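You operate a simulated robot arm through the tools that you are given. There is no shell and no other tool. Be economical: measure what you need, move in short steps, check, and stop when the job is done.

Carry out the task below with a simulated two-armed robot. There is one attempt and no reset: what you move stays moved.

## Task
Put two of the flanges from the top of the supply counter on the lower shelf of the cream machine cart. Put the white seal on the top of the supply counter away on the top of the brown mat. Shut the lower drawer of the supply counter. Press the vent button three times. Put the measuring cup with a green rim on the grey filter plate. Put the white spoon on the top of the bin housing. Take the blue driver and put it on the test stand grid. The order is free. Set down upright: flange, measuring cup with a green rim.

The check looks at the end state, three seconds after you hand in, the way a careful person would. Anything else that was tipped, shoved, dropped, spilled or broken makes it a failure. Lids that push on must go on centred and level and be pressed home; caps that screw on are set level and turned clockwise until they are tight.

## Robot
Two 7-joint arms with three-finger grippers on one trunk, on a base that drives. Base frame: it is fixed to the floor where the robot stands at the start and does not move with it; the origin is under the middle of the robot, x ahead of it, y to its left, z up. Readings come in m, degrees, newtons and seconds.
The left shoulder is at the start at [0.03, 0.124, 1.133], the right one opposite. With the tool pointing down near the work surface each hand reaches from about 0.1 to 0.78 m from the robot's upright axis, wherever it stands, measured 20 degrees to its own side. Places, roughly: blue driver (11x4x4 cm) [-1, 0.8, 1]; flange [0.75, -0.25, 1]; grey filter plate (9x9x1 cm) [0.7, 0, 0.9]; lower drawer of the supply counter [0.5, -1, 0.6]; lower shelf of the cream machine cart [-1, 1.1, 0.3]; measuring cup with a green rim (6x6x7 cm) [-0.5, -2.3, 0.9]; test stand grid (39x18x3 cm) [-3.6, 3, 1]; top of the bin housing [-2.8, -2.7, 0.4]; top of the brown mat (15x14 cm) [-0.78, -2.4, 0.9]; vent button [0.2, -2.4, 1]; white seal (4x4x2 cm) [0.6, -0.5, 0.9]; white spoon (5x3x25 cm) [-3.4, -2, 1]. Payload 2.2 kg a hand.
The TCP of each hand is the grasp point between the finger pads, 0.028 m short of the fingertips. In the tool frame z runs along the fingers and y along their closing line. Largest opening 0.102 m; the body of the gripper starts 0.071 m behind the TCP.
Orientation is that of the tool frame in the base frame, as a unit quaternion [x, y, z, w]. With the fingers straight down and closing along the base's y, the tool's x points along the base's -x, its y along +y and its z along -z.

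## Interface
- The arms move only by the tool step_arm. It takes "left_series", "right_series" or both (then of equal length, played together; a hand with none holds still); each is a list of rows, each a list of 3 entries, a list of its own where there are three numbers: the shift along the tool's x, y, z in units of 25 mm (1.0 is 25 mm), then the turn, a rotation vector about the tool's x, y, z in units of 8 degrees (1.0 is 8 degrees), then the closure, from 0 (fully open) to 1 (shut). In form: [[[dx, dy, dz], [ax, ay, az], grip], ...]. A call has 1 to 20 rows; each row shifts and turns the commanded pose from where the row before left it, along the tool's axes as they then stand. A call with a number of a shift or a turn outside -1 to 1 is refused whole. A row lasts 0.2 s, in which the tool goes at most 0.05 m and 8.6 degrees; a call with a longer step from one row to the next is refused whole, and so is a gripper value outside its range. A pose out of reach is approached as far as the arm can. The call stops where the force on the tool passes 40 N (or 10 N more than at its start, if that is more) or the arm is blocked; 0.2 s more then pass. The fingers move at their own pace and stop on an object; they squeeze with about 30 N. The grip force told is the motor's: it shows also when the fingers shut on nothing. Time passes only in rows, and 0.2 s behind the last, so rows that do not move let the fingers close. It gives the time, the measured TCP pose, the force on the tool (base axes), the opening and the grip force at its end, in the units of the frame above (readings bear some noise), with the torque about the TCP (base axes, N m) and any sound that the robot's microphone picked up, and new pictures: "views" is both (left out), scene, wrist or none (wrist: the cameras of the hands that moved).
- Cameras (640 x 400 px; columns grow to the right, rows downward): "scene" is now at [0.0203, -0.0267, 1.84]; the picture's right is [-0.63, -0.77, 0.00], its down [-0.68, 0.56, -0.48] and it looks along [0.37, -0.31, -0.88] (base axes); focal length 274 px, centre (320, 200). "left" rides on the left gripper at [0.072, 0.038, -0.086] in its tool frame; the picture's right is [-0.46, 0.89, 0.00], its down [-0.60, -0.32, -0.73] and it looks along [-0.65, -0.34, 0.68] (tool axes); focal length 256 px, centre (320, 200). "right" rides on the right gripper at [0.069, 0.044, -0.086] in its tool frame; the picture's right is [-0.53, 0.85, 0.00], its down [-0.58, -0.36, -0.73] and it looks along [-0.62, -0.39, 0.68] (tool axes); focal length 256 px, centre (320, 200). There is no depth. A picture from a camera that has moved, and an enlarged one, comes with that camera's place and axes in the base frame and with its lens. The place of the scene camera against the robot may be out by one fixed shift of up to 0.018 m in any direction.
- lift_body(by): slides the trunk up (or, below 0, down) by that many m; the arms and the scene camera ride with it, the base frame stays. It gives what a move gives, with no picture.
- roll_base(legs): drives the robot by 1 to 6 legs, each [ahead, left, turn to the left] in m, m and degrees, along the robot's own axes; the way and the turn of a leg run together, so that a leg with both is an arc; at most 1.5 m and 180 degrees a leg. The arms and the cameras ride along, it lands a little off, and it stops where it bumps. It gives what a move gives, and a new picture of the scene camera.
- pan_tilt(pan, tilt): turns the head with the scene camera to pan (to the left, within 143 degrees either way) and tilt (down, from -29 to 69), counted from straight ahead of the robot. It gives what a move gives, and a new picture of the scene camera.
- enlarge(camera, box): a new picture of the part [left, top, right, bottom] of that camera's present view, enlarged. The clock stands still meanwhile.
- sign_off(): hands the job in; it is judged then, once.

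Go step by step. Nothing tells you exact positions but the pictures and the camera data: compare them with the known pose of the tool, close in by small moves and look again before you grip or let go. The budget is 207 turns and 260 pictures, counting those below and the enlarged ones. Unless the task says otherwise, let go and move clear before handing in.

The tools are called after "Emit:" by a JSON object that holds its "method" and its "body". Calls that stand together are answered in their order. step_arm: Moves the arms, as the interface text tells. Its arguments: {"type":"object","properties":{"left_series":{"type":"array"},"right_series":{"type":"array"},"views":{"type":"string","enum":["both","scene","wrist","none"]}},"required":[]} The other tools are called the same way: lift_body (by) slides the trunk up or down; roll_base (legs) drives the base; pan_tilt (pan, tilt) turns the head that bears the scene camera; enlarge (camera, box) takes an enlarged picture of a part of a camera's view; sign_off () hands the job in.

At the start:

```text
clock: 0.0
left_position: [0.5307, -0.0378, 1.2446]
left_orientation: [0.0, 1.0, 0.0, 0.0]
left_ft_force: [0.0, -0.3, -0.8]
left_ft_torque: [0.0, 0.03, 0.01]
left_gripper_width: 0.1023
left_gripper_force: 0.1
right_position: [0.3178, -0.378, 1.1915]
right_orientation: [0.0, 1.0, 0.0, -0.001]
right_ft_force: [-0.4, 0.5, -0.8]
right_ft_torque: [0.04, 0.02, 0.03]
right_gripper_width: 0.1019
right_gripper_force: 0.0
trunk travel left (down, up): [-0.375, 0.165]
robot x, y, heading: [-0.0002, 0.0003, -0.0]
head pan, tilt: [-39.4, 61.2]
```

scene: 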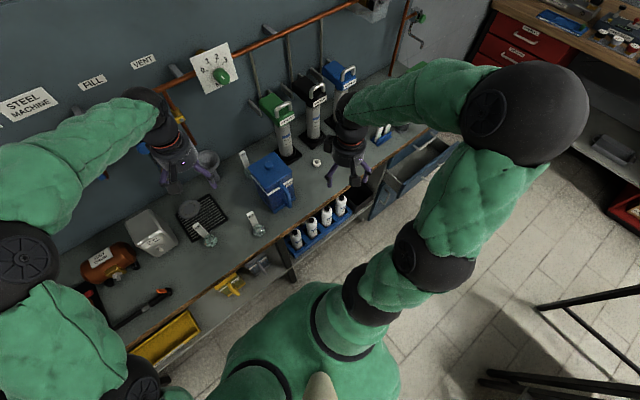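
right: 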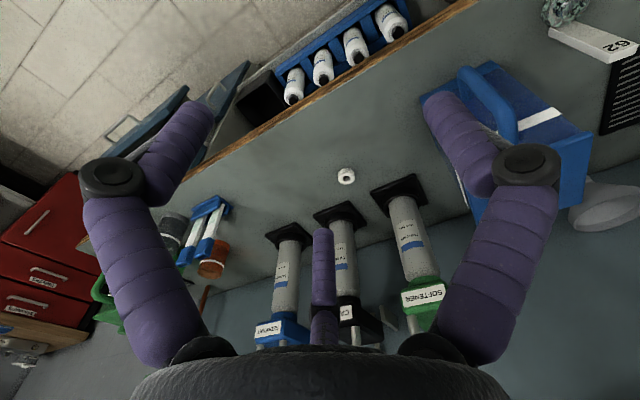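
left: 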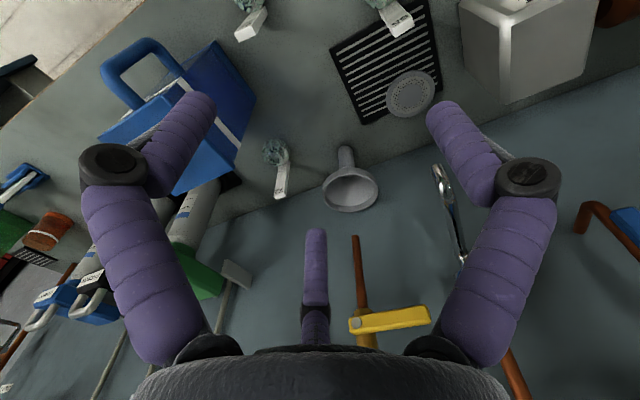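

I see the supply counter ahead with the white seal, a blue box, tagged items and a filter plate. I'll first take a closer look at the counter before moving.

Emit:
{"method": "enlarge", "body": {"camera": "scene", "box": [120, 100, 440, 300]}}

Emit:
{"method": "enlarge", "body": {"camera": "left", "box": [160, 0, 480, 220]}}

```text
2.00 times, centred on (280, 200) of scene
camera zoom: at [0.0203, -0.0267, 1.84], right [-0.63, -0.77, 0.0], down [-0.68, 0.56, -0.48], along [0.37, -0.31, -0.88], focal length 547 px, centre (400, 200)
```

zoom: 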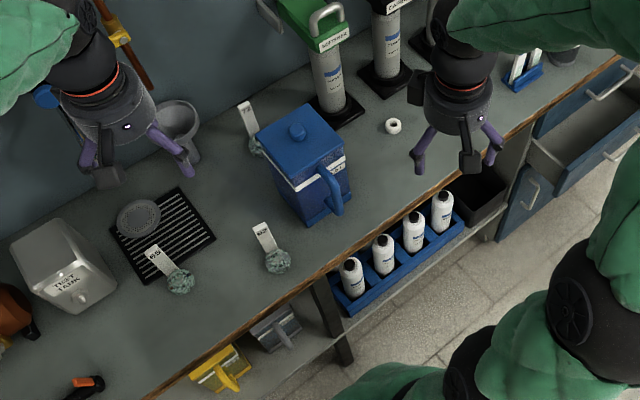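

```text
1.82 times, centred on (320, 110) of left
camera zoom: at [0.4573, -0.0006, 1.3297], right [0.46, 0.89, 0.0], down [0.6, -0.32, 0.73], along [0.65, -0.34, -0.68], focal length 465 px, centre (320, 364)
```

zoom: 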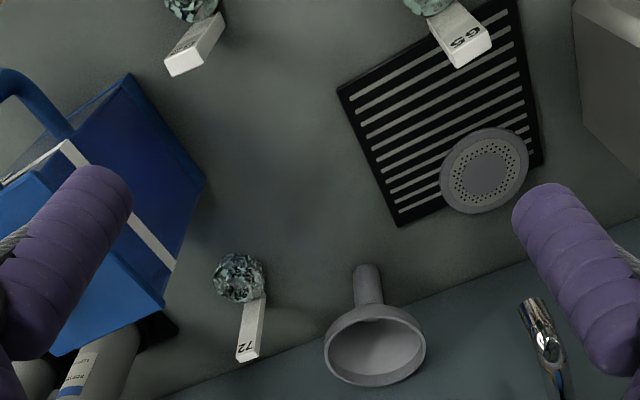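

The tagged grey-green items (62, 65, 72) are likely the flanges. I'll look around the room to identify the other places.

Emit:
{"method": "pan_tilt", "body": {"pan": 0, "tilt": 45}}

Emit:
{"method": "pan_tilt", "body": {"pan": -75, "tilt": 30}}

Emit:
{"method": "pan_tilt", "body": {"pan": -135, "tilt": 25}}

Emit:
{"method": "pan_tilt", "body": {"pan": 135, "tilt": 30}}

Emit:
{"method": "pan_tilt", "body": {"pan": 80, "tilt": 25}}

```text
clock: 1.1
left_position: [0.5306, -0.0382, 1.2436]
left_orientation: [0.0, 1.0, 0.0, 0.0]
left_ft_force: [1.2, 0.3, 0.3]
left_ft_torque: [0.0, -0.02, 0.02]
left_gripper_width: 0.1022
left_gripper_force: 0.1
right_position: [0.3177, -0.3788, 1.1911]
right_orientation: [0.001, 1.0, 0.001, 0.0]
right_ft_force: [0.0, 0.3, 0.4]
right_ft_torque: [0.01, 0.0, -0.03]
right_gripper_width: 0.102
right_gripper_force: 0.0
trunk travel left (down, up): [-0.375, 0.165]
robot x, y, heading: [0.0005, 0.0029, -0.1]
head pan, tilt: [0.0, 45.0]
camera scene: at [0.0511, 0.0147, 1.8608], right [0.0, -1.0, 0.0], down [-0.71, 0.0, -0.71], along [0.71, 0.0, -0.71], focal length 274 px, centre (320, 200)
```

scene: 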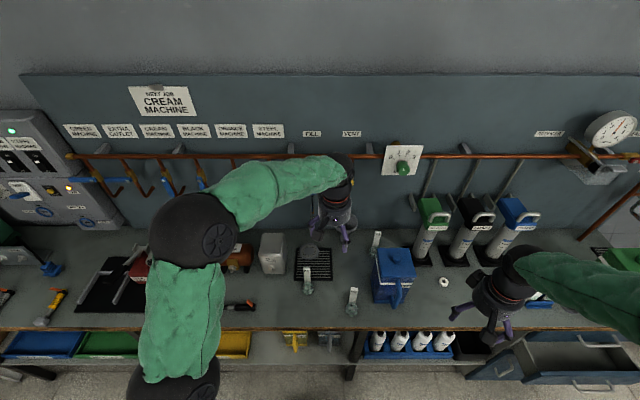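

```text
clock: 2.5
left_position: [0.5312, -0.0382, 1.2435]
left_orientation: [0.0, 1.0, 0.0, -0.001]
left_ft_force: [0.6, 0.1, -0.2]
left_ft_torque: [-0.02, 0.0, -0.01]
left_gripper_width: 0.1023
left_gripper_force: 0.2
right_position: [0.318, -0.3786, 1.1918]
right_orientation: [0.0, 1.0, 0.0, 0.0]
right_ft_force: [-0.5, 0.7, 0.4]
right_ft_torque: [0.0, 0.01, 0.01]
right_gripper_width: 0.1019
right_gripper_force: 0.1
trunk travel left (down, up): [-0.375, 0.165]
robot x, y, heading: [-0.0005, -0.0009, 0.1]
head pan, tilt: [-75.0, 30.0]
camera scene: at [-0.0067, -0.0726, 1.8834], right [-0.97, -0.26, 0.0], down [-0.13, 0.48, -0.87], along [0.22, -0.84, -0.5], focal length 274 px, centre (320, 200)
```

scene: 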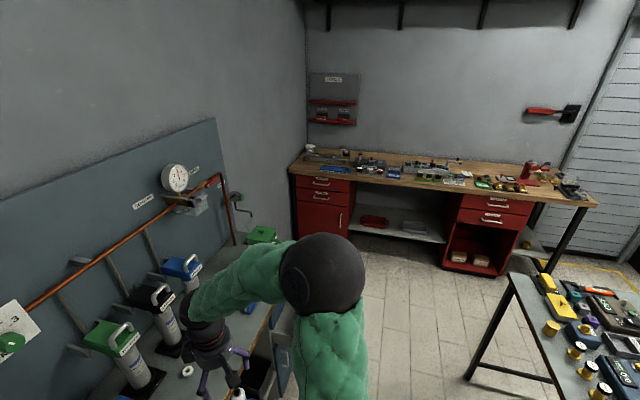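

```text
clock: 3.8
left_position: [0.5304, -0.0379, 1.2434]
left_orientation: [0.0, 1.0, -0.001, 0.0]
left_ft_force: [0.7, -0.8, 0.0]
left_ft_torque: [0.0, 0.01, -0.02]
left_gripper_width: 0.1021
left_gripper_force: 0.0
right_position: [0.3181, -0.3779, 1.1908]
right_orientation: [0.0, 1.0, -0.001, 0.0]
right_ft_force: [0.2, -0.1, -0.7]
right_ft_torque: [0.02, 0.01, 0.0]
right_gripper_width: 0.102
right_gripper_force: 0.1
trunk travel left (down, up): [-0.375, 0.165]
robot x, y, heading: [0.0008, 0.003, 0.1]
head pan, tilt: [-135.0, 25.0]
camera scene: at [-0.0953, -0.0505, 1.8914], right [-0.71, 0.71, 0.0], down [0.3, 0.3, -0.91], along [-0.64, -0.64, -0.42], focal length 274 px, centre (320, 200)
```

scene: 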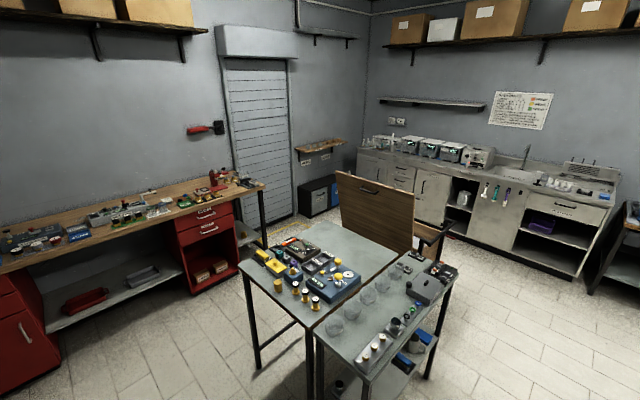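

```text
clock: 7.6
left_position: [0.5311, -0.0383, 1.244]
left_orientation: [0.0, 1.0, 0.0, 0.001]
left_ft_force: [0.7, -0.1, -0.2]
left_ft_torque: [0.02, 0.0, 0.0]
left_gripper_width: 0.1021
left_gripper_force: 0.1
right_position: [0.3169, -0.3782, 1.1915]
right_orientation: [0.0, 1.0, 0.0, 0.0]
right_ft_force: [-0.2, 0.8, -0.1]
right_ft_torque: [0.0, 0.0, 0.01]
right_gripper_width: 0.1019
right_gripper_force: 0.1
trunk travel left (down, up): [-0.375, 0.165]
robot x, y, heading: [-0.0009, 0.0006, -0.1]
head pan, tilt: [135.0, 30.0]
camera scene: at [-0.0941, 0.0787, 1.8835], right [0.71, 0.71, 0.0], down [0.35, -0.35, -0.87], along [-0.61, 0.61, -0.5], focal length 274 px, centre (320, 200)
```

scene: 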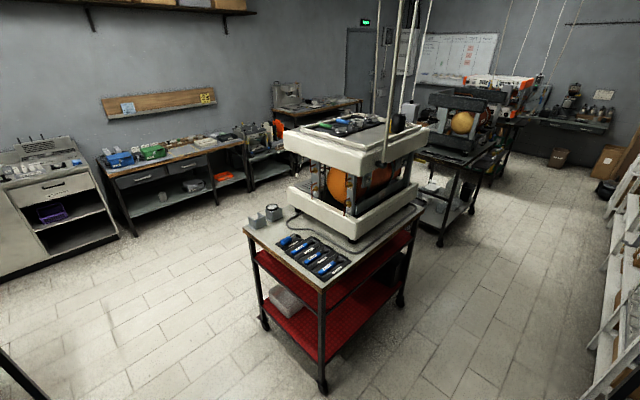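

```text
clock: 8.8
left_position: [0.5305, -0.0382, 1.2438]
left_orientation: [0.001, 1.0, -0.001, 0.0]
left_ft_force: [0.3, -0.5, -0.2]
left_ft_torque: [0.0, 0.03, -0.03]
left_gripper_width: 0.1023
left_gripper_force: 0.0
right_position: [0.317, -0.378, 1.1901]
right_orientation: [-0.001, 1.0, 0.0, 0.001]
right_ft_force: [-0.6, -1.0, -0.2]
right_ft_torque: [-0.01, 0.01, 0.04]
right_gripper_width: 0.1019
right_gripper_force: 0.1
trunk travel left (down, up): [-0.375, 0.165]
robot x, y, heading: [-0.0004, -0.0026, 0.2]
head pan, tilt: [80.0, 25.0]
camera scene: at [-0.0143, 0.1055, 1.8914], right [0.98, -0.17, 0.0], down [-0.07, -0.42, -0.91], along [0.16, 0.89, -0.42], focal length 274 px, centre (320, 200)
```

scene: 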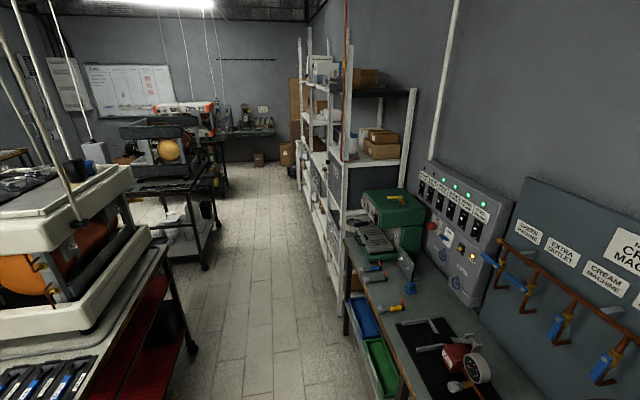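

I've now seen the room. Next I study the supply counter objects and drawers up close.

Emit:
{"method": "pan_tilt", "body": {"pan": -10, "tilt": 50}}

Emit:
{"method": "enlarge", "body": {"camera": "scene", "box": [200, 180, 420, 318]}}

Emit:
{"method": "enlarge", "body": {"camera": "scene", "box": [420, 150, 640, 400]}}

```text
clock: 10.5
left_position: [0.5305, -0.0379, 1.2439]
left_orientation: [0.0, 1.0, 0.0, 0.0]
left_ft_force: [-0.7, -0.7, 0.2]
left_ft_torque: [0.01, -0.02, 0.02]
left_gripper_width: 0.1019
left_gripper_force: 0.0
right_position: [0.3179, -0.3786, 1.1914]
right_orientation: [0.001, 1.0, -0.001, 0.0]
right_ft_force: [-0.2, -0.4, 0.3]
right_ft_torque: [0.0, 0.01, -0.01]
right_gripper_width: 0.1019
right_gripper_force: 0.0
trunk travel left (down, up): [-0.375, 0.165]
robot x, y, heading: [0.0001, -0.0023, -0.3]
head pan, tilt: [-10.0, 50.0]
camera scene: at [0.0456, 0.0014, 1.8539], right [-0.17, -0.98, 0.0], down [-0.75, 0.13, -0.64], along [0.63, -0.11, -0.77], focal length 274 px, centre (320, 200)
```

scene: 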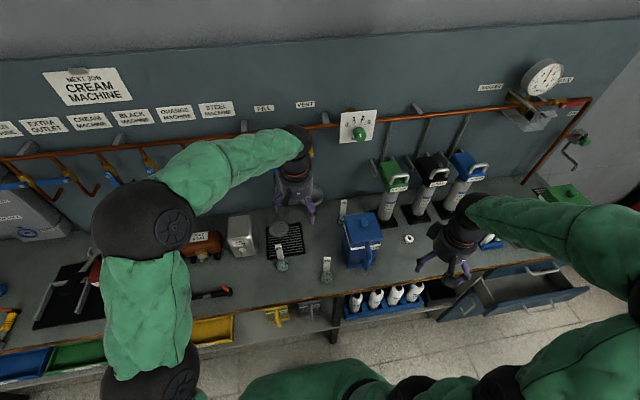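

```text
2.90 times, centred on (310, 249) of scene
camera zoom: at [0.0456, 0.0014, 1.8539], right [-0.17, -0.98, 0.0], down [-0.75, 0.13, -0.64], along [0.63, -0.11, -0.77], focal length 793 px, centre (349, 58)
```

zoom: 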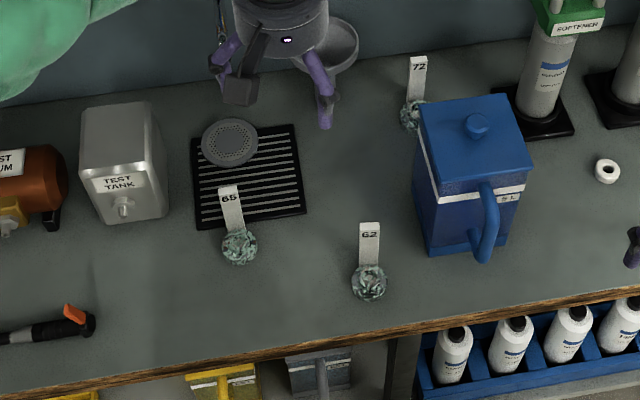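

```text
1.60 times, centred on (530, 275) of scene
camera zoom: at [0.0456, 0.0014, 1.8539], right [-0.17, -0.98, 0.0], down [-0.75, 0.13, -0.64], along [0.63, -0.11, -0.77], focal length 438 px, centre (-16, 80)
```

zoom: 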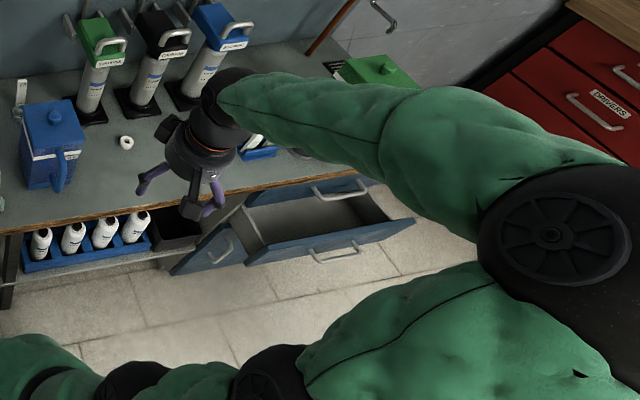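

The flanges have upright number tags I can grip. I move the left hand above flange 65 (about [0.525, 0.055]) and look with the wrist camera.

Emit:
{"method": "step_arm", "body": {"left_series": [[[0, 0.93, 0.7], [0, 0, 0], 0.3], [[0, 0.93, 0.7], [0, 0, 0], 0.3], [[0, 0.93, 0.7], [0, 0, 0], 0.3], [[0, 0.93, 0.7], [0, 0, 0], 0.3]], "views": "both"}}

```text
clock: 11.5
left_position: [0.5306, 0.0564, 1.1726]
left_orientation: [-0.001, 1.0, 0.0, 0.0]
left_ft_force: [-0.7, -0.1, -0.7]
left_ft_torque: [-0.02, 0.01, -0.02]
left_gripper_width: 0.0715
left_gripper_force: 0.2
right_position: [0.3167, -0.3775, 1.191]
right_orientation: [0.0, 1.0, 0.0, 0.001]
right_ft_force: [0.5, 0.0, -0.4]
right_ft_torque: [0.01, -0.01, -0.02]
right_gripper_width: 0.1022
right_gripper_force: 0.0
trunk travel left (down, up): [-0.375, 0.165]
robot x, y, heading: [0.0004, 0.0014, -0.0]
head pan, tilt: [-10.0, 50.0]
camera scene: at [0.0456, 0.0026, 1.8539], right [-0.17, -0.98, 0.0], down [-0.75, 0.13, -0.64], along [0.63, -0.11, -0.77], focal length 274 px, centre (320, 200)
camera left: at [0.4576, 0.0935, 1.2583], right [0.47, 0.89, 0.0], down [0.6, -0.32, 0.73], along [0.65, -0.34, -0.68], focal length 256 px, centre (320, 200)
```

scene: 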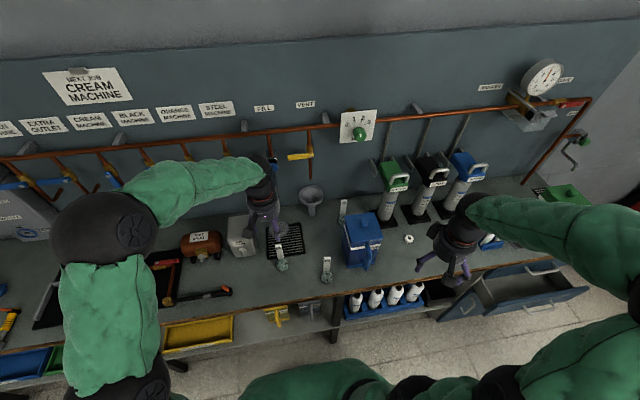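
left: 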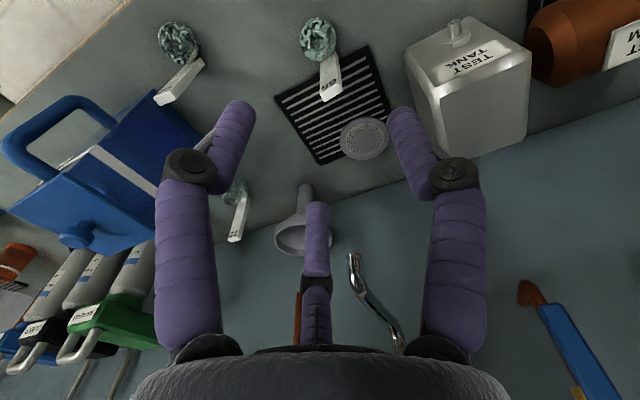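

Flange 65's tag top is around [0.557, 0.055, 1.0]. I move down to just above it and check.

Emit:
{"method": "step_arm", "body": {"left_series": [[[-0.2, 0, 1], [0, 0, 0], 0.3], [[-0.2, 0, 1], [0, 0, 0], 0.3], [[-0.2, 0, 1], [0, 0, 0], 0.3], [[-0.2, 0, 1], [0, 0, 0], 0.3], [[0, 0, 1], [0, 0, 0], 0.3]], "views": "both"}}

Emit:
{"method": "enlarge", "body": {"camera": "scene", "box": [230, 180, 330, 290]}}

Emit:
{"method": "enlarge", "body": {"camera": "left", "box": [220, 20, 420, 200]}}

```text
clock: 12.7
left_position: [0.5521, 0.0525, 1.0457]
left_orientation: [0.0, 1.0, 0.0, 0.0]
left_ft_force: [0.3, -0.1, 1.0]
left_ft_torque: [0.0, 0.02, 0.01]
left_gripper_width: 0.0713
left_gripper_force: 0.0
right_position: [0.317, -0.3784, 1.1906]
right_orientation: [0.0, 1.0, -0.001, 0.0]
right_ft_force: [0.5, -0.1, -0.3]
right_ft_torque: [0.02, 0.04, 0.0]
right_gripper_width: 0.1022
right_gripper_force: 0.0
trunk travel left (down, up): [-0.375, 0.165]
robot x, y, heading: [-0.0018, -0.0023, 0.0]
head pan, tilt: [-10.0, 50.0]
camera scene: at [0.0462, 0.0012, 1.8539], right [-0.17, -0.98, 0.0], down [-0.75, 0.13, -0.64], along [0.63, -0.11, -0.77], focal length 274 px, centre (320, 200)
camera left: at [0.4782, 0.0904, 1.1327], right [0.46, 0.89, 0.0], down [0.6, -0.32, 0.73], along [0.65, -0.34, -0.68], focal length 256 px, centre (320, 200)
```

scene: 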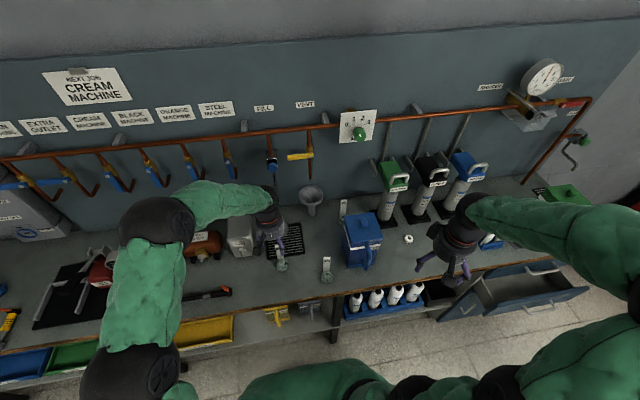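
left: 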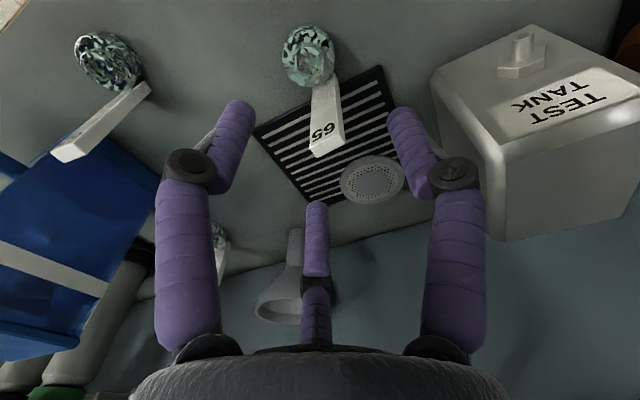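

```text
3.64 times, centred on (280, 235) of scene
camera zoom: at [0.0462, 0.0012, 1.8539], right [-0.17, -0.98, 0.0], down [-0.75, 0.13, -0.64], along [0.63, -0.11, -0.77], focal length 995 px, centre (466, 73)
```

zoom: 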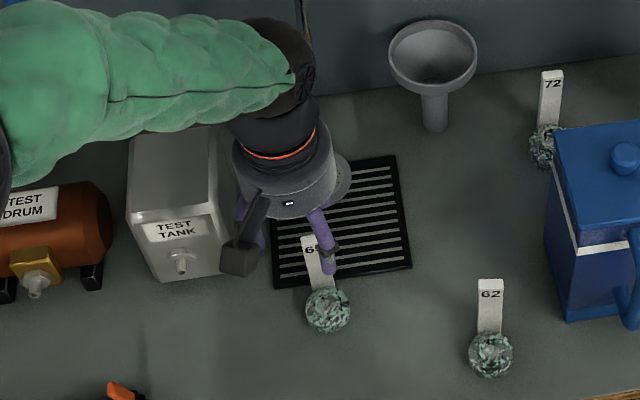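

```text
2.22 times, centred on (320, 110) of left
camera zoom: at [0.4782, 0.0904, 1.1327], right [0.46, 0.89, 0.0], down [0.6, -0.32, 0.73], along [0.65, -0.34, -0.68], focal length 569 px, centre (320, 400)
```

zoom: 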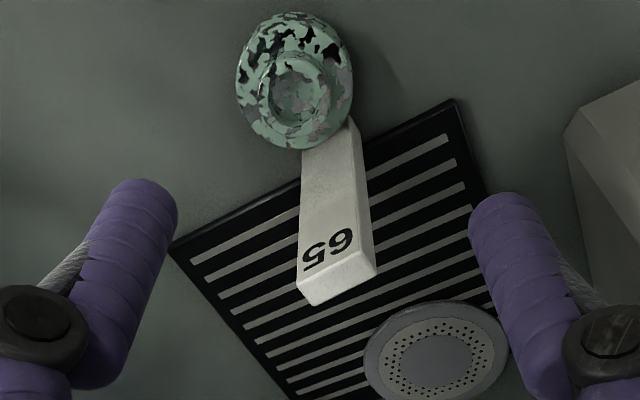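

The tag stands at about [0.566, 0.05], with its top near 1.0. I lower around it and close.

Emit:
{"method": "step_arm", "body": {"left_series": [[[-0.5, -0.08, 0], [0, 0, 0], 0.3], [[0, 0, 1], [0, 0, 0], 0.3], [[0, 0, 1], [0, 0, 0], 0.3], [[0, 0, 0.8], [0, 0, 0], 0.3], [[0, 0, 0], [0, 0, 0], 1], [[0, 0, 0], [0, 0, 0], 1], [[0, 0, 0], [0, 0, 0], 1]], "views": "wrist"}}

```text
clock: 14.3
left_position: [0.565, 0.0521, 0.9787]
left_orientation: [-0.001, 1.0, 0.0, 0.001]
left_ft_force: [-0.2, 0.2, 0.0]
left_ft_torque: [-0.01, 0.0, -0.01]
left_gripper_width: 0.0136
left_gripper_force: 30.5
right_position: [0.3176, -0.3773, 1.1917]
right_orientation: [-0.001, 1.0, 0.0, 0.0]
right_ft_force: [0.0, 0.5, 0.5]
right_ft_torque: [0.02, -0.01, 0.01]
right_gripper_width: 0.1019
right_gripper_force: 0.2
trunk travel left (down, up): [-0.375, 0.165]
robot x, y, heading: [-0.0011, -0.0038, 0.1]
head pan, tilt: [-10.0, 50.0]
camera left: at [0.492, 0.0888, 1.0658], right [0.46, 0.89, 0.0], down [0.6, -0.32, 0.73], along [0.65, -0.34, -0.68], focal length 256 px, centre (320, 200)
```

left: 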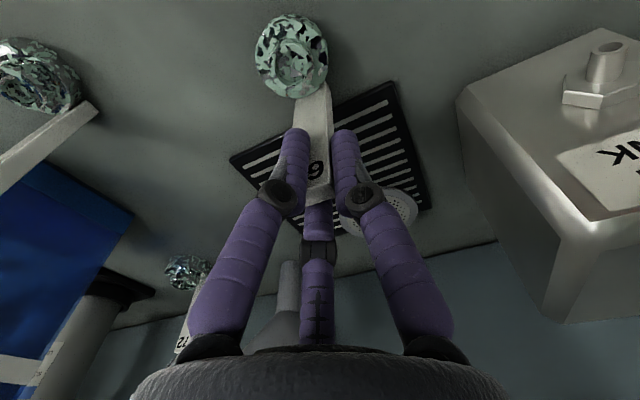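

Gripped the tag. I lift and check.

Emit:
{"method": "step_arm", "body": {"left_series": [[[0, 0, -1], [0, 0, 0], 1], [[0, 0, -1], [0, 0, 0], 1], [[0, 0, -1], [0, 0, 0], 1], [[0, 0, -1], [0, 0, 0], 1], [[0, 1, -1], [0, 0, 0], 1], [[0, 1, -1], [0, 0, 0], 1], [[0, 1, -1], [0, 0, 0], 1], [[0, 1, 0], [0, 0, 0], 1]], "views": "both"}}

```text
clock: 16.1
left_position: [0.5636, 0.1546, 1.1529]
left_orientation: [0.0, 1.0, -0.001, -0.001]
left_ft_force: [0.7, 0.6, -1.6]
left_ft_torque: [-0.03, 0.03, 0.03]
left_gripper_width: 0.0139
left_gripper_force: 30.0
right_position: [0.3179, -0.3769, 1.1923]
right_orientation: [-0.001, 1.0, 0.001, 0.0]
right_ft_force: [0.3, 0.1, -0.2]
right_ft_torque: [-0.02, -0.01, -0.01]
right_gripper_width: 0.1019
right_gripper_force: 0.0
trunk travel left (down, up): [-0.375, 0.165]
robot x, y, heading: [-0.0036, -0.0005, -0.3]
head pan, tilt: [-10.0, 50.0]
camera scene: at [0.0461, 0.0027, 1.8539], right [-0.17, -0.98, 0.0], down [-0.75, 0.13, -0.64], along [0.63, -0.11, -0.77], focal length 274 px, centre (320, 200)
camera left: at [0.4904, 0.1915, 1.2397], right [0.47, 0.89, 0.0], down [0.6, -0.32, 0.73], along [0.65, -0.34, -0.68], focal length 256 px, centre (320, 200)
```

scene: 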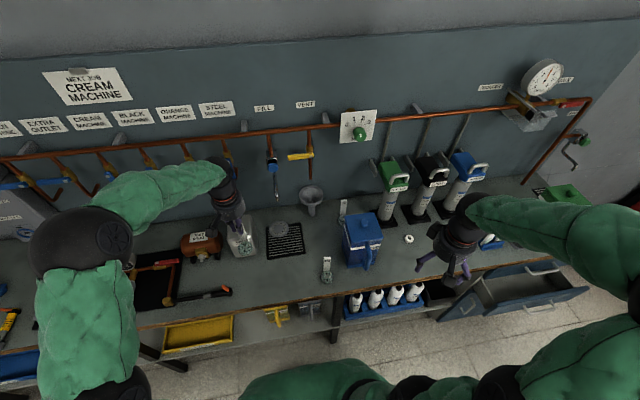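
left: 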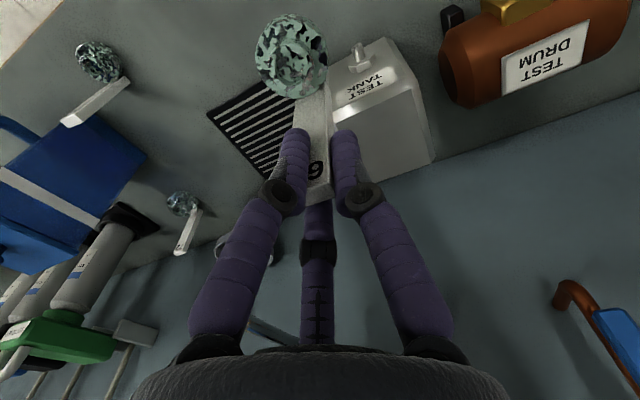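

Flange 65 is held by the left hand. Now the right hand goes to flange 62 (about [0.487, -0.105]), first sideways then forward.

Emit:
{"method": "step_arm", "body": {"right_series": [[[0, 1, 0], [0, 0, 0], 0.3], [[0, 1, 0], [0, 0, 0], 0.3], [[0, 1, 0], [0, 0, 0], 0.3], [[0, 1, 0], [0, 0, 0], 0.3], [[0, 1, 0], [0, 0, 0], 0.3], [[0, 1, 0], [0, 0, 0], 0.3], [[0, 1, 0], [0, 0, 0], 0.3], [[0, 1, 0], [0, 0, 0], 0.3], [[0, 1, 0], [0, 0, 0], 0.3], [[-0.5, 1, 0], [0, 0, 0], 0.3], [[-1, 0.9, 0], [0, 0, 0], 0.3], [[-1, 0, 0], [0, 0, 0], 0.3], [[-1, 0, 0.7], [0, 0, 0], 0.3], [[-1, 0, 0.8], [0, 0, 0], 0.3], [[-1, 0, 0.8], [0, 0, 0], 0.3], [[-1, 0, 0.8], [0, 0, 0], 0.3], [[0, 0, 0.8], [0, 0, 0], 0.3]], "views": "both"}}

Emit:
{"method": "enlarge", "body": {"camera": "right", "box": [160, 0, 480, 200]}}

```text
clock: 19.7
left_position: [0.5633, 0.1538, 1.1541]
left_orientation: [0.0, 1.0, 0.0, 0.0]
left_ft_force: [0.1, 0.1, -0.8]
left_ft_torque: [-0.01, -0.05, -0.01]
left_gripper_width: 0.0136
left_gripper_force: 29.9
right_position: [0.4798, -0.104, 1.0925]
right_orientation: [-0.001, 1.0, 0.001, 0.001]
right_ft_force: [0.0, -0.7, -0.5]
right_ft_torque: [-0.01, 0.01, -0.01]
right_gripper_width: 0.0714
right_gripper_force: 0.0
trunk travel left (down, up): [-0.375, 0.165]
robot x, y, heading: [0.0009, -0.0016, -0.1]
head pan, tilt: [-10.0, 50.0]
camera scene: at [0.0453, 0.0015, 1.8539], right [-0.17, -0.98, 0.0], down [-0.75, 0.13, -0.64], along [0.63, -0.11, -0.77], focal length 274 px, centre (320, 200)
camera right: at [0.4104, -0.0598, 1.1775], right [0.53, 0.85, 0.0], down [0.58, -0.37, 0.73], along [0.62, -0.39, -0.68], focal length 256 px, centre (320, 200)
```

scene: 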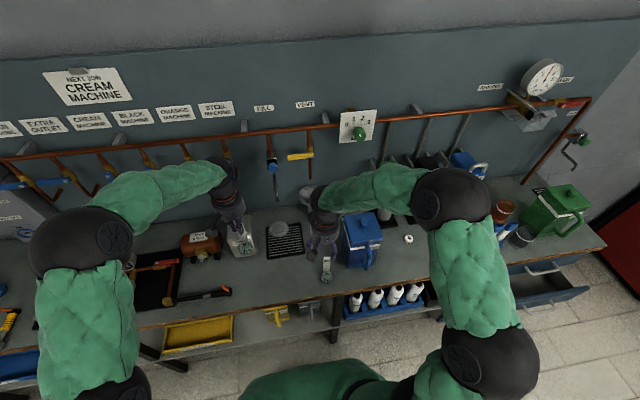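
right: 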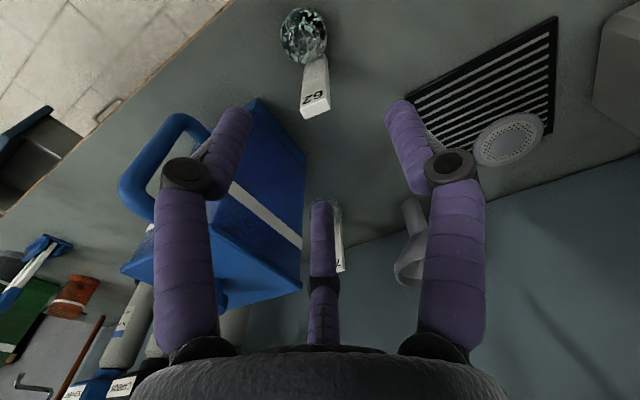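

```text
2.00 times, centred on (320, 100) of right
camera zoom: at [0.4104, -0.0598, 1.1775], right [0.53, 0.85, 0.0], down [0.58, -0.37, 0.73], along [0.62, -0.39, -0.68], focal length 512 px, centre (320, 400)
```

zoom: 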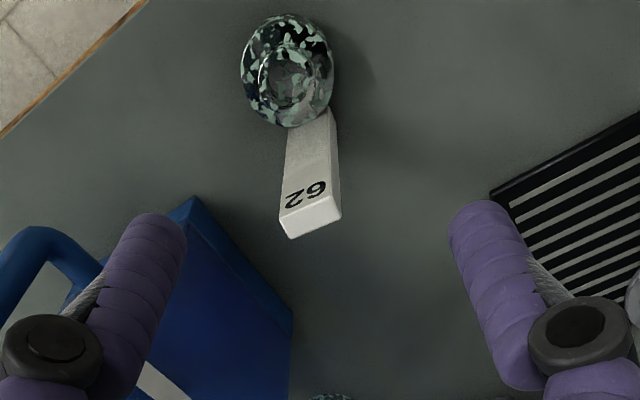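

Tag 62 is at about [0.488, -0.111]. I lower and close.

Emit:
{"method": "step_arm", "body": {"right_series": [[[-0.32, -0.28, 0], [0, 0, 0], 0.35], [[0, 0, 1], [0, 0, 0], 0.35], [[0, 0, 1], [0, 0, 0], 0.35], [[0, 0, 1], [0, 0, 0], 0.35], [[0, 0, 1], [0, 0, 0], 0.35], [[0, 0, 0.55], [0, 0, 0], 0.35], [[0, 0, 0], [0, 0, 0], 1], [[0, 0, 0], [0, 0, 0], 1], [[0, 0, 0], [0, 0, 0], 1]], "views": "wrist"}}

```text
clock: 21.7
left_position: [0.5644, 0.1541, 1.1545]
left_orientation: [0.0, 1.0, 0.001, -0.001]
left_ft_force: [0.8, -0.3, -0.3]
left_ft_torque: [0.01, -0.01, 0.0]
left_gripper_width: 0.0136
left_gripper_force: 30.5
right_position: [0.489, -0.1111, 0.9802]
right_orientation: [0.0, 1.0, 0.001, 0.0]
right_ft_force: [0.1, -0.1, 0.6]
right_ft_torque: [-0.01, 0.01, -0.01]
right_gripper_width: 0.0138
right_gripper_force: 30.4
trunk travel left (down, up): [-0.375, 0.165]
robot x, y, heading: [0.0026, -0.0009, 0.1]
head pan, tilt: [-10.0, 50.0]
camera right: at [0.4179, -0.0673, 1.0651], right [0.53, 0.85, 0.0], down [0.58, -0.36, 0.73], along [0.62, -0.39, -0.68], focal length 256 px, centre (320, 200)
```

right: 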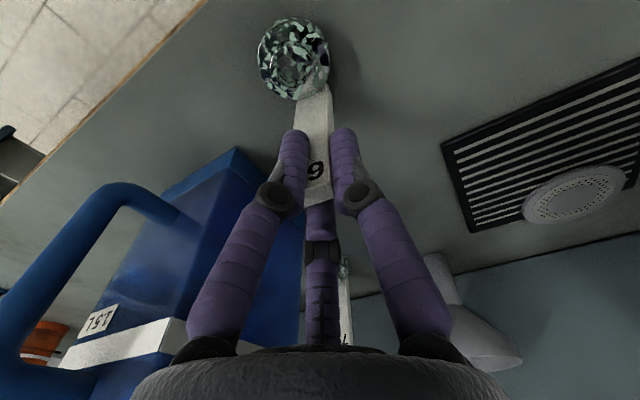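

Both flanges gripped; lift the right one, then draw both hands back toward the body.

Emit:
{"method": "step_arm", "body": {"right_series": [[[0, 0, -1], [0, 0, 0], 1], [[0, 0, -1], [0, 0, 0], 1], [[0, 0, -1], [0, 0, 0], 1], [[0, 0, -1], [0, 0, 0], 1], [[0, 0, -1], [0, 0, 0], 1], [[0, 0, -1], [0, 0, 0], 1], [[0, 0, -1], [0, 0, 0], 1], [[1, -0.5, 0], [0, 0, 0], 1], [[1, -0.5, 0], [0, 0, 0], 1], [[1, -0.5, 0], [0, 0, 0], 1], [[1, -0.5, 0], [0, 0, 0], 1], [[1, -0.5, 0], [0, 0, 0], 1], [[1, -0.5, 0], [0, 0, 0], 1]], "left_series": [[[0, 0, 0], [0, 0, 0], 1], [[0, 0, 0], [0, 0, 0], 1], [[0, 0, 0], [0, 0, 0], 1], [[0, 0, 0], [0, 0, 0], 1], [[1, 0, 0], [0, 0, 0], 1], [[1, 0, 0], [0, 0, 0], 1], [[1, 0, 0], [0, 0, 0], 1], [[1, 0, 0], [0, 0, 0], 1], [[1, 0, 0], [0, 0, 0], 1], [[1, 0, 0], [0, 0, 0], 1], [[1, 0, 0], [0, 0, 0], 1], [[1, 0, 0], [0, 0, 0], 1], [[1, 0, 0], [0, 0, 0], 1]], "views": "none"}}

Emit:
{"method": "pan_tilt", "body": {"pan": 120, "tilt": 40}}

Emit:
{"method": "enlarge", "body": {"camera": "scene", "box": [120, 80, 440, 400]}}

```text
clock: 24.5
left_position: [0.3358, 0.1531, 1.1544]
left_orientation: [0.0, 1.0, 0.0, 0.0]
left_ft_force: [-1.2, 0.5, -1.8]
left_ft_torque: [0.02, -0.06, 0.01]
left_gripper_width: 0.0137
left_gripper_force: 29.9
right_position: [0.3358, -0.1886, 1.1561]
right_orientation: [-0.001, 1.0, 0.0, 0.0]
right_ft_force: [-0.7, 1.1, -0.4]
right_ft_torque: [-0.02, -0.06, -0.03]
right_gripper_width: 0.0138
right_gripper_force: 30.3
trunk travel left (down, up): [-0.375, 0.165]
robot x, y, heading: [0.0025, -0.0005, -0.2]
head pan, tilt: [-10.0, 50.0]
```

```text
clock: 26.6
left_position: [0.3381, 0.1527, 1.1543]
left_orientation: [0.0, 1.0, 0.0, 0.001]
left_ft_force: [-0.3, 0.0, -1.7]
left_ft_torque: [0.02, 0.0, 0.01]
left_gripper_width: 0.0136
left_gripper_force: 30.1
right_position: [0.3387, -0.1883, 1.1543]
right_orientation: [-0.001, 1.0, 0.0, 0.0]
right_ft_force: [0.2, -0.2, -1.7]
right_ft_torque: [0.0, -0.03, 0.0]
right_gripper_width: 0.0137
right_gripper_force: 30.1
trunk travel left (down, up): [-0.375, 0.165]
robot x, y, heading: [0.0006, 0.0011, 0.2]
head pan, tilt: [120.0, 40.0]
camera scene: at [-0.0725, 0.0885, 1.8681], right [0.87, 0.5, 0.0], down [0.32, -0.56, -0.77], along [-0.38, 0.66, -0.64], focal length 274 px, centre (320, 200)
```

scene: 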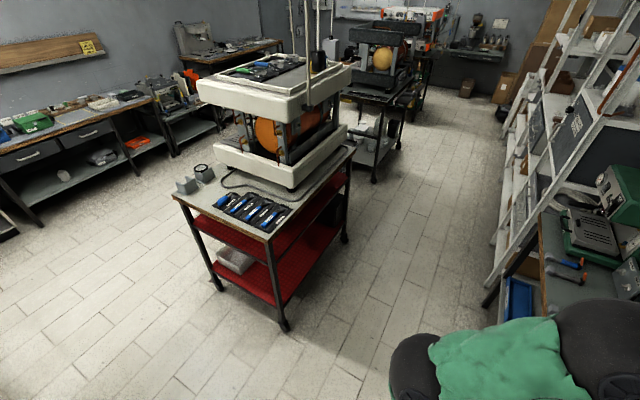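

```text
1.25 times, centred on (280, 240) of scene
camera zoom: at [-0.0725, 0.0885, 1.8681], right [0.87, 0.5, 0.0], down [0.32, -0.56, -0.77], along [-0.38, 0.66, -0.64], focal length 342 px, centre (370, 150)
```

zoom: 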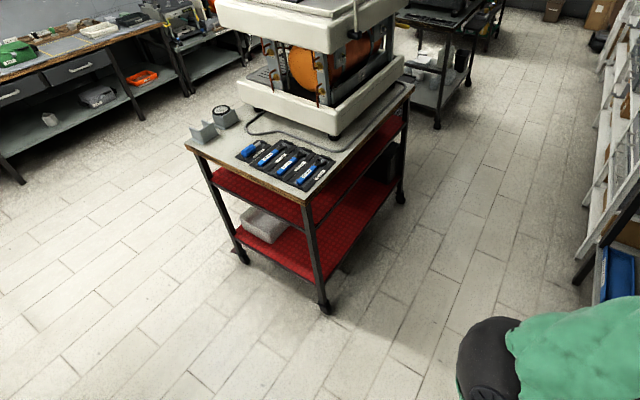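

The cart spans roughly x −1.31…−0.72, y 0.71…1.63, and its lower shelf is under a mid shelf, so I need a slanted grip from the front rather than a vertical one. I'll set both flanges back on clear counter spots and regrip them with the fingers pitched forward.

Emit:
{"method": "step_arm", "body": {"left_series": [[[-0.93, -0.62, 0], [0, 0, 0], 1], [[-0.93, -0.62, 0], [0, 0, 0], 1], [[-0.93, -0.62, 0], [0, 0, 0], 1], [[-0.93, -0.62, 0], [0, 0, 0], 1], [[-0.93, -0.62, 0], [0, 0, 0], 1], [[-0.93, -0.62, 0], [0, 0, 0], 1], [[0, 0, 1], [0, 0, 0], 1], [[0, 0, 1], [0, 0, 0], 1], [[0, 0, 1], [0, 0, 0], 1], [[0, 0, 1], [0, 0, 0], 1], [[0, 0, 1], [0, 0, 0], 1], [[0, 0, 1], [0, 0, 0], 1], [[0, 0, 0.6], [0, 0, 0], 1]], "right_series": [[[-1, 0.51, 0], [0, 0, 0], 1], [[-1, 0.51, 0], [0, 0, 0], 1], [[-1, 0.51, 0], [0, 0, 0], 1], [[-1, 0.51, 0], [0, 0, 0], 1], [[-1, 0.51, 0], [0, 0, 0], 1], [[-1, 0.51, 0], [0, 0, 0], 1], [[0, 0, 1], [0, 0, 0], 1], [[0, 0, 1], [0, 0, 0], 1], [[0, 0, 1], [0, 0, 0], 1], [[0, 0, 1], [0, 0, 0], 1], [[0, 0, 1], [0, 0, 0], 1], [[0, 0, 1], [0, 0, 0], 1], [[0, 0, 0.6], [0, 0, 0], 1]], "views": "wrist"}}

```text
clock: 29.4
left_position: [0.4778, 0.0595, 0.987]
left_orientation: [0.0, 1.0, 0.0, 0.0]
left_ft_force: [0.1, -0.5, -1.8]
left_ft_torque: [-0.04, 0.0, -0.01]
left_gripper_width: 0.0133
left_gripper_force: 29.8
right_position: [0.4895, -0.1118, 0.9901]
right_orientation: [0.0, 1.0, 0.001, 0.0]
right_ft_force: [-0.2, -0.4, -1.6]
right_ft_torque: [0.01, -0.02, 0.01]
right_gripper_width: 0.0135
right_gripper_force: 29.7
trunk travel left (down, up): [-0.375, 0.165]
robot x, y, heading: [0.0021, 0.002, -0.1]
head pan, tilt: [120.0, 40.0]
camera right: at [0.4193, -0.0676, 1.0746], right [0.53, 0.85, 0.0], down [0.58, -0.37, 0.73], along [0.62, -0.39, -0.68], focal length 256 px, centre (320, 200)
camera left: at [0.4043, 0.0968, 1.0729], right [0.47, 0.89, 0.0], down [0.6, -0.32, 0.73], along [0.65, -0.34, -0.68], focal length 256 px, centre (320, 200)
```

right: 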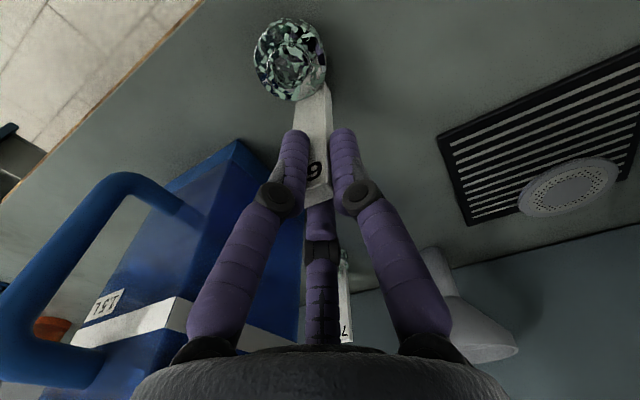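
left: 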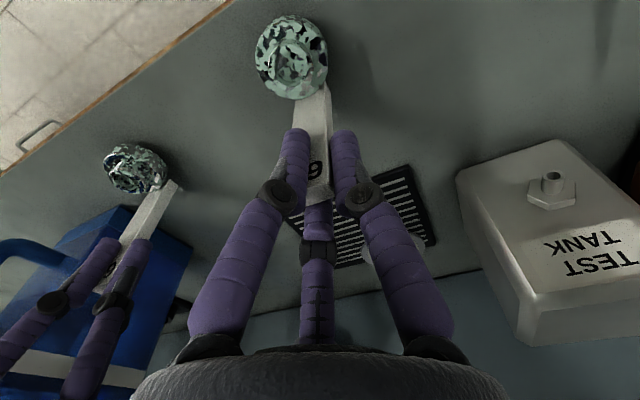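

Still about 8 mm up. I lower the rest, release, and rise straight up.

Emit:
{"method": "step_arm", "body": {"left_series": [[[0, 0, 0.15], [0, 0, 0], 1], [[0, 0, 0.12], [0, 0, 0], 1], [[0, 0, 0], [0, 0, 0], 0.7], [[0, 0, 0], [0, 0, 0], 0.4], [[0, 0, -1], [0, 0, 0], 0.4], [[0, 0, -1], [0, 0, 0], 0.4], [[0, 0, -1], [0, 0, 0], 0.4], [[0, 0, -1], [0, 0, 0], 0.4]], "right_series": [[[0, 0, 0.2], [0, 0, 0], 1], [[0, 0, 0.15], [0, 0, 0], 1], [[0, 0, 0], [0, 0, 0], 0.7], [[0, 0, 0], [0, 0, 0], 0.4], [[0, 0, -1], [0, 0, 0], 0.4], [[0, 0, -1], [0, 0, 0], 0.4], [[0, 0, -1], [0, 0, 0], 0.4], [[0, 0, -1], [0, 0, 0], 0.4]], "views": "wrist"}}

```text
clock: 31.2
left_position: [0.4787, 0.0592, 1.0825]
left_orientation: [-0.001, 1.0, 0.0, -0.001]
left_ft_force: [-0.3, -0.6, 0.4]
left_ft_torque: [-0.01, -0.03, 0.0]
left_gripper_width: 0.0613
left_gripper_force: 0.0
right_position: [0.4841, -0.111, 1.083]
right_orientation: [0.0, 1.0, 0.0, -0.001]
right_ft_force: [-0.5, -0.2, 0.5]
right_ft_torque: [-0.01, 0.01, -0.02]
right_gripper_width: 0.0613
right_gripper_force: 0.0
trunk travel left (down, up): [-0.375, 0.165]
robot x, y, heading: [0.0017, -0.0014, -0.3]
head pan, tilt: [120.0, 40.0]
camera right: at [0.4161, -0.0658, 1.1671], right [0.53, 0.85, 0.0], down [0.58, -0.36, 0.73], along [0.62, -0.39, -0.68], focal length 256 px, centre (320, 200)
camera left: at [0.4046, 0.097, 1.1688], right [0.47, 0.89, 0.0], down [0.6, -0.32, 0.73], along [0.65, -0.34, -0.68], focal length 256 px, centre (320, 200)
```

right: 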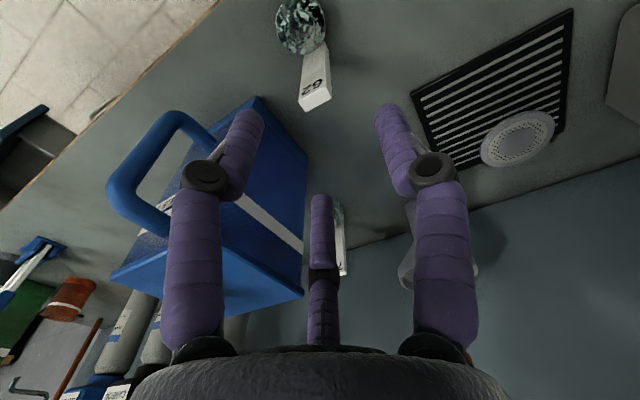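
left: 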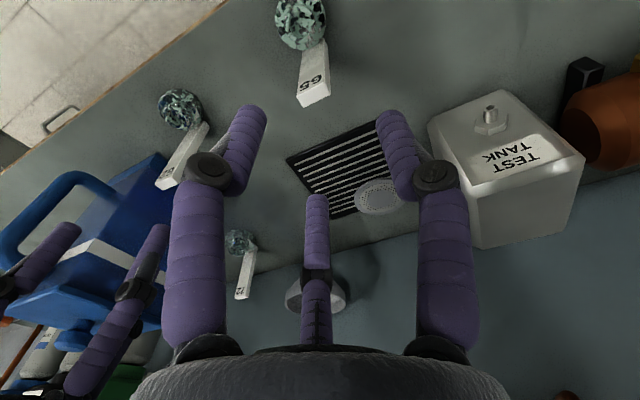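

Both stand upright. Now I pull both hands back and pitch them 64° forward.

Emit:
{"method": "step_arm", "body": {"left_series": [[[1, 0, 0], [0, 0, 0], 0.4], [[1, 0, 0], [0, 0, 0], 0.4], [[1, 0, 0], [0, 0, 0], 0.4], [[0.3, 0, 0], [0, 0, 0], 0.4], [[0, 0, 0], [0, -1, 0], 0.4], [[0, 0, 0], [0, -1, 0], 0.4], [[0, 0, 0], [0, -1, 0], 0.4], [[0, 0, 0], [0, -1, 0], 0.4], [[0, 0, 0], [0, -1, 0], 0.4], [[0, 0, 0], [0, -1, 0], 0.4], [[0, 0, 0], [0, -1, 0], 0.4], [[0, 0, 0], [0, -1, 0], 0.4]], "right_series": [[[1, 0, 0], [0, 0, 0], 0.4], [[1, 0, 0], [0, 0, 0], 0.4], [[1, 0, 0], [0, 0, 0], 0.4], [[0.3, 0, 0], [0, 0, 0], 0.4], [[0, 0, 0], [0, -1, 0], 0.4], [[0, 0, 0], [0, -1, 0], 0.4], [[0, 0, 0], [0, -1, 0], 0.4], [[0, 0, 0], [0, -1, 0], 0.4], [[0, 0, 0], [0, -1, 0], 0.4], [[0, 0, 0], [0, -1, 0], 0.4], [[0, 0, 0], [0, -1, 0], 0.4], [[0, 0, 0], [0, -1, 0], 0.4]], "views": "wrist"}}

Emit:
{"method": "pan_tilt", "body": {"pan": 0, "tilt": 55}}

```text
clock: 33.8
left_position: [0.3978, 0.0583, 1.082]
left_orientation: [-0.002, 0.848, 0.001, 0.531]
left_ft_force: [1.0, -0.8, 0.9]
left_ft_torque: [-0.01, 0.02, 0.03]
left_gripper_width: 0.0611
left_gripper_force: 0.0
right_position: [0.407, -0.1113, 1.081]
right_orientation: [0.002, 0.847, 0.0, 0.531]
right_ft_force: [0.4, -0.7, 0.0]
right_ft_torque: [0.0, 0.06, 0.01]
right_gripper_width: 0.0609
right_gripper_force: 0.0
trunk travel left (down, up): [-0.375, 0.165]
robot x, y, heading: [0.0023, -0.0001, 0.0]
head pan, tilt: [120.0, 40.0]
camera right: at [0.2987, -0.0662, 1.0555], right [0.23, 0.84, 0.48], down [-0.41, -0.37, 0.84], along [0.88, -0.39, 0.26], focal length 256 px, centre (320, 200)
camera left: at [0.2862, 0.0967, 1.0542], right [0.2, 0.89, 0.42], down [-0.39, -0.32, 0.86], along [0.9, -0.34, 0.28], focal length 256 px, centre (320, 200)
```

right: 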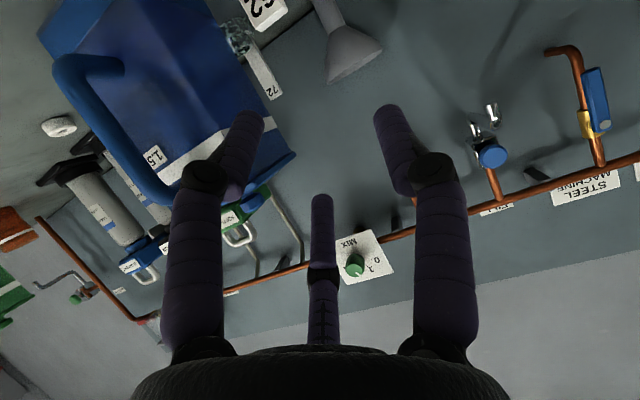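
left: 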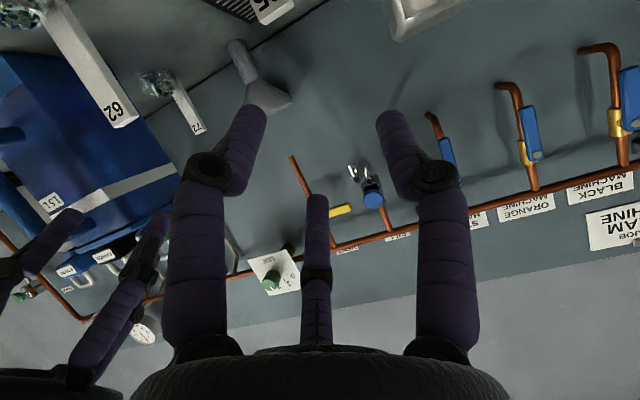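

```text
clock: 35.8
left_position: [0.395, 0.0596, 1.0817]
left_orientation: [-0.001, 0.848, 0.001, 0.53]
left_ft_force: [-0.2, 0.0, 0.5]
left_ft_torque: [-0.01, 0.01, -0.02]
left_gripper_width: 0.0613
left_gripper_force: 0.2
right_position: [0.4055, -0.1104, 1.0813]
right_orientation: [-0.001, 0.848, 0.001, 0.53]
right_ft_force: [0.3, -0.8, 0.3]
right_ft_torque: [0.0, 0.02, -0.01]
right_gripper_width: 0.0615
right_gripper_force: 0.1
trunk travel left (down, up): [-0.375, 0.165]
robot x, y, heading: [-0.0021, -0.0005, 0.1]
head pan, tilt: [0.0, 55.0]
camera scene: at [0.0417, 0.0149, 1.8474], right [0.0, -1.0, 0.0], down [-0.82, 0.0, -0.57], along [0.57, 0.0, -0.82], focal length 274 px, centre (320, 200)
```

scene: 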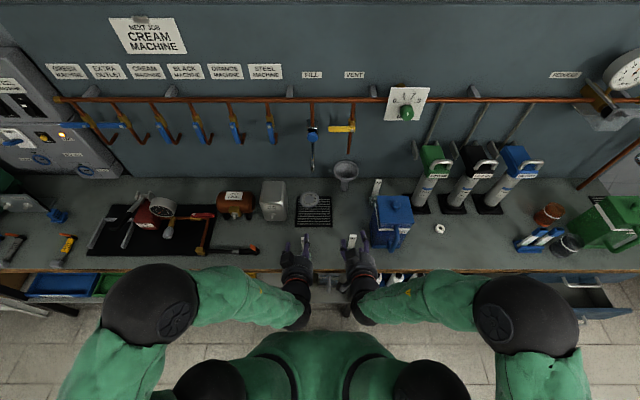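

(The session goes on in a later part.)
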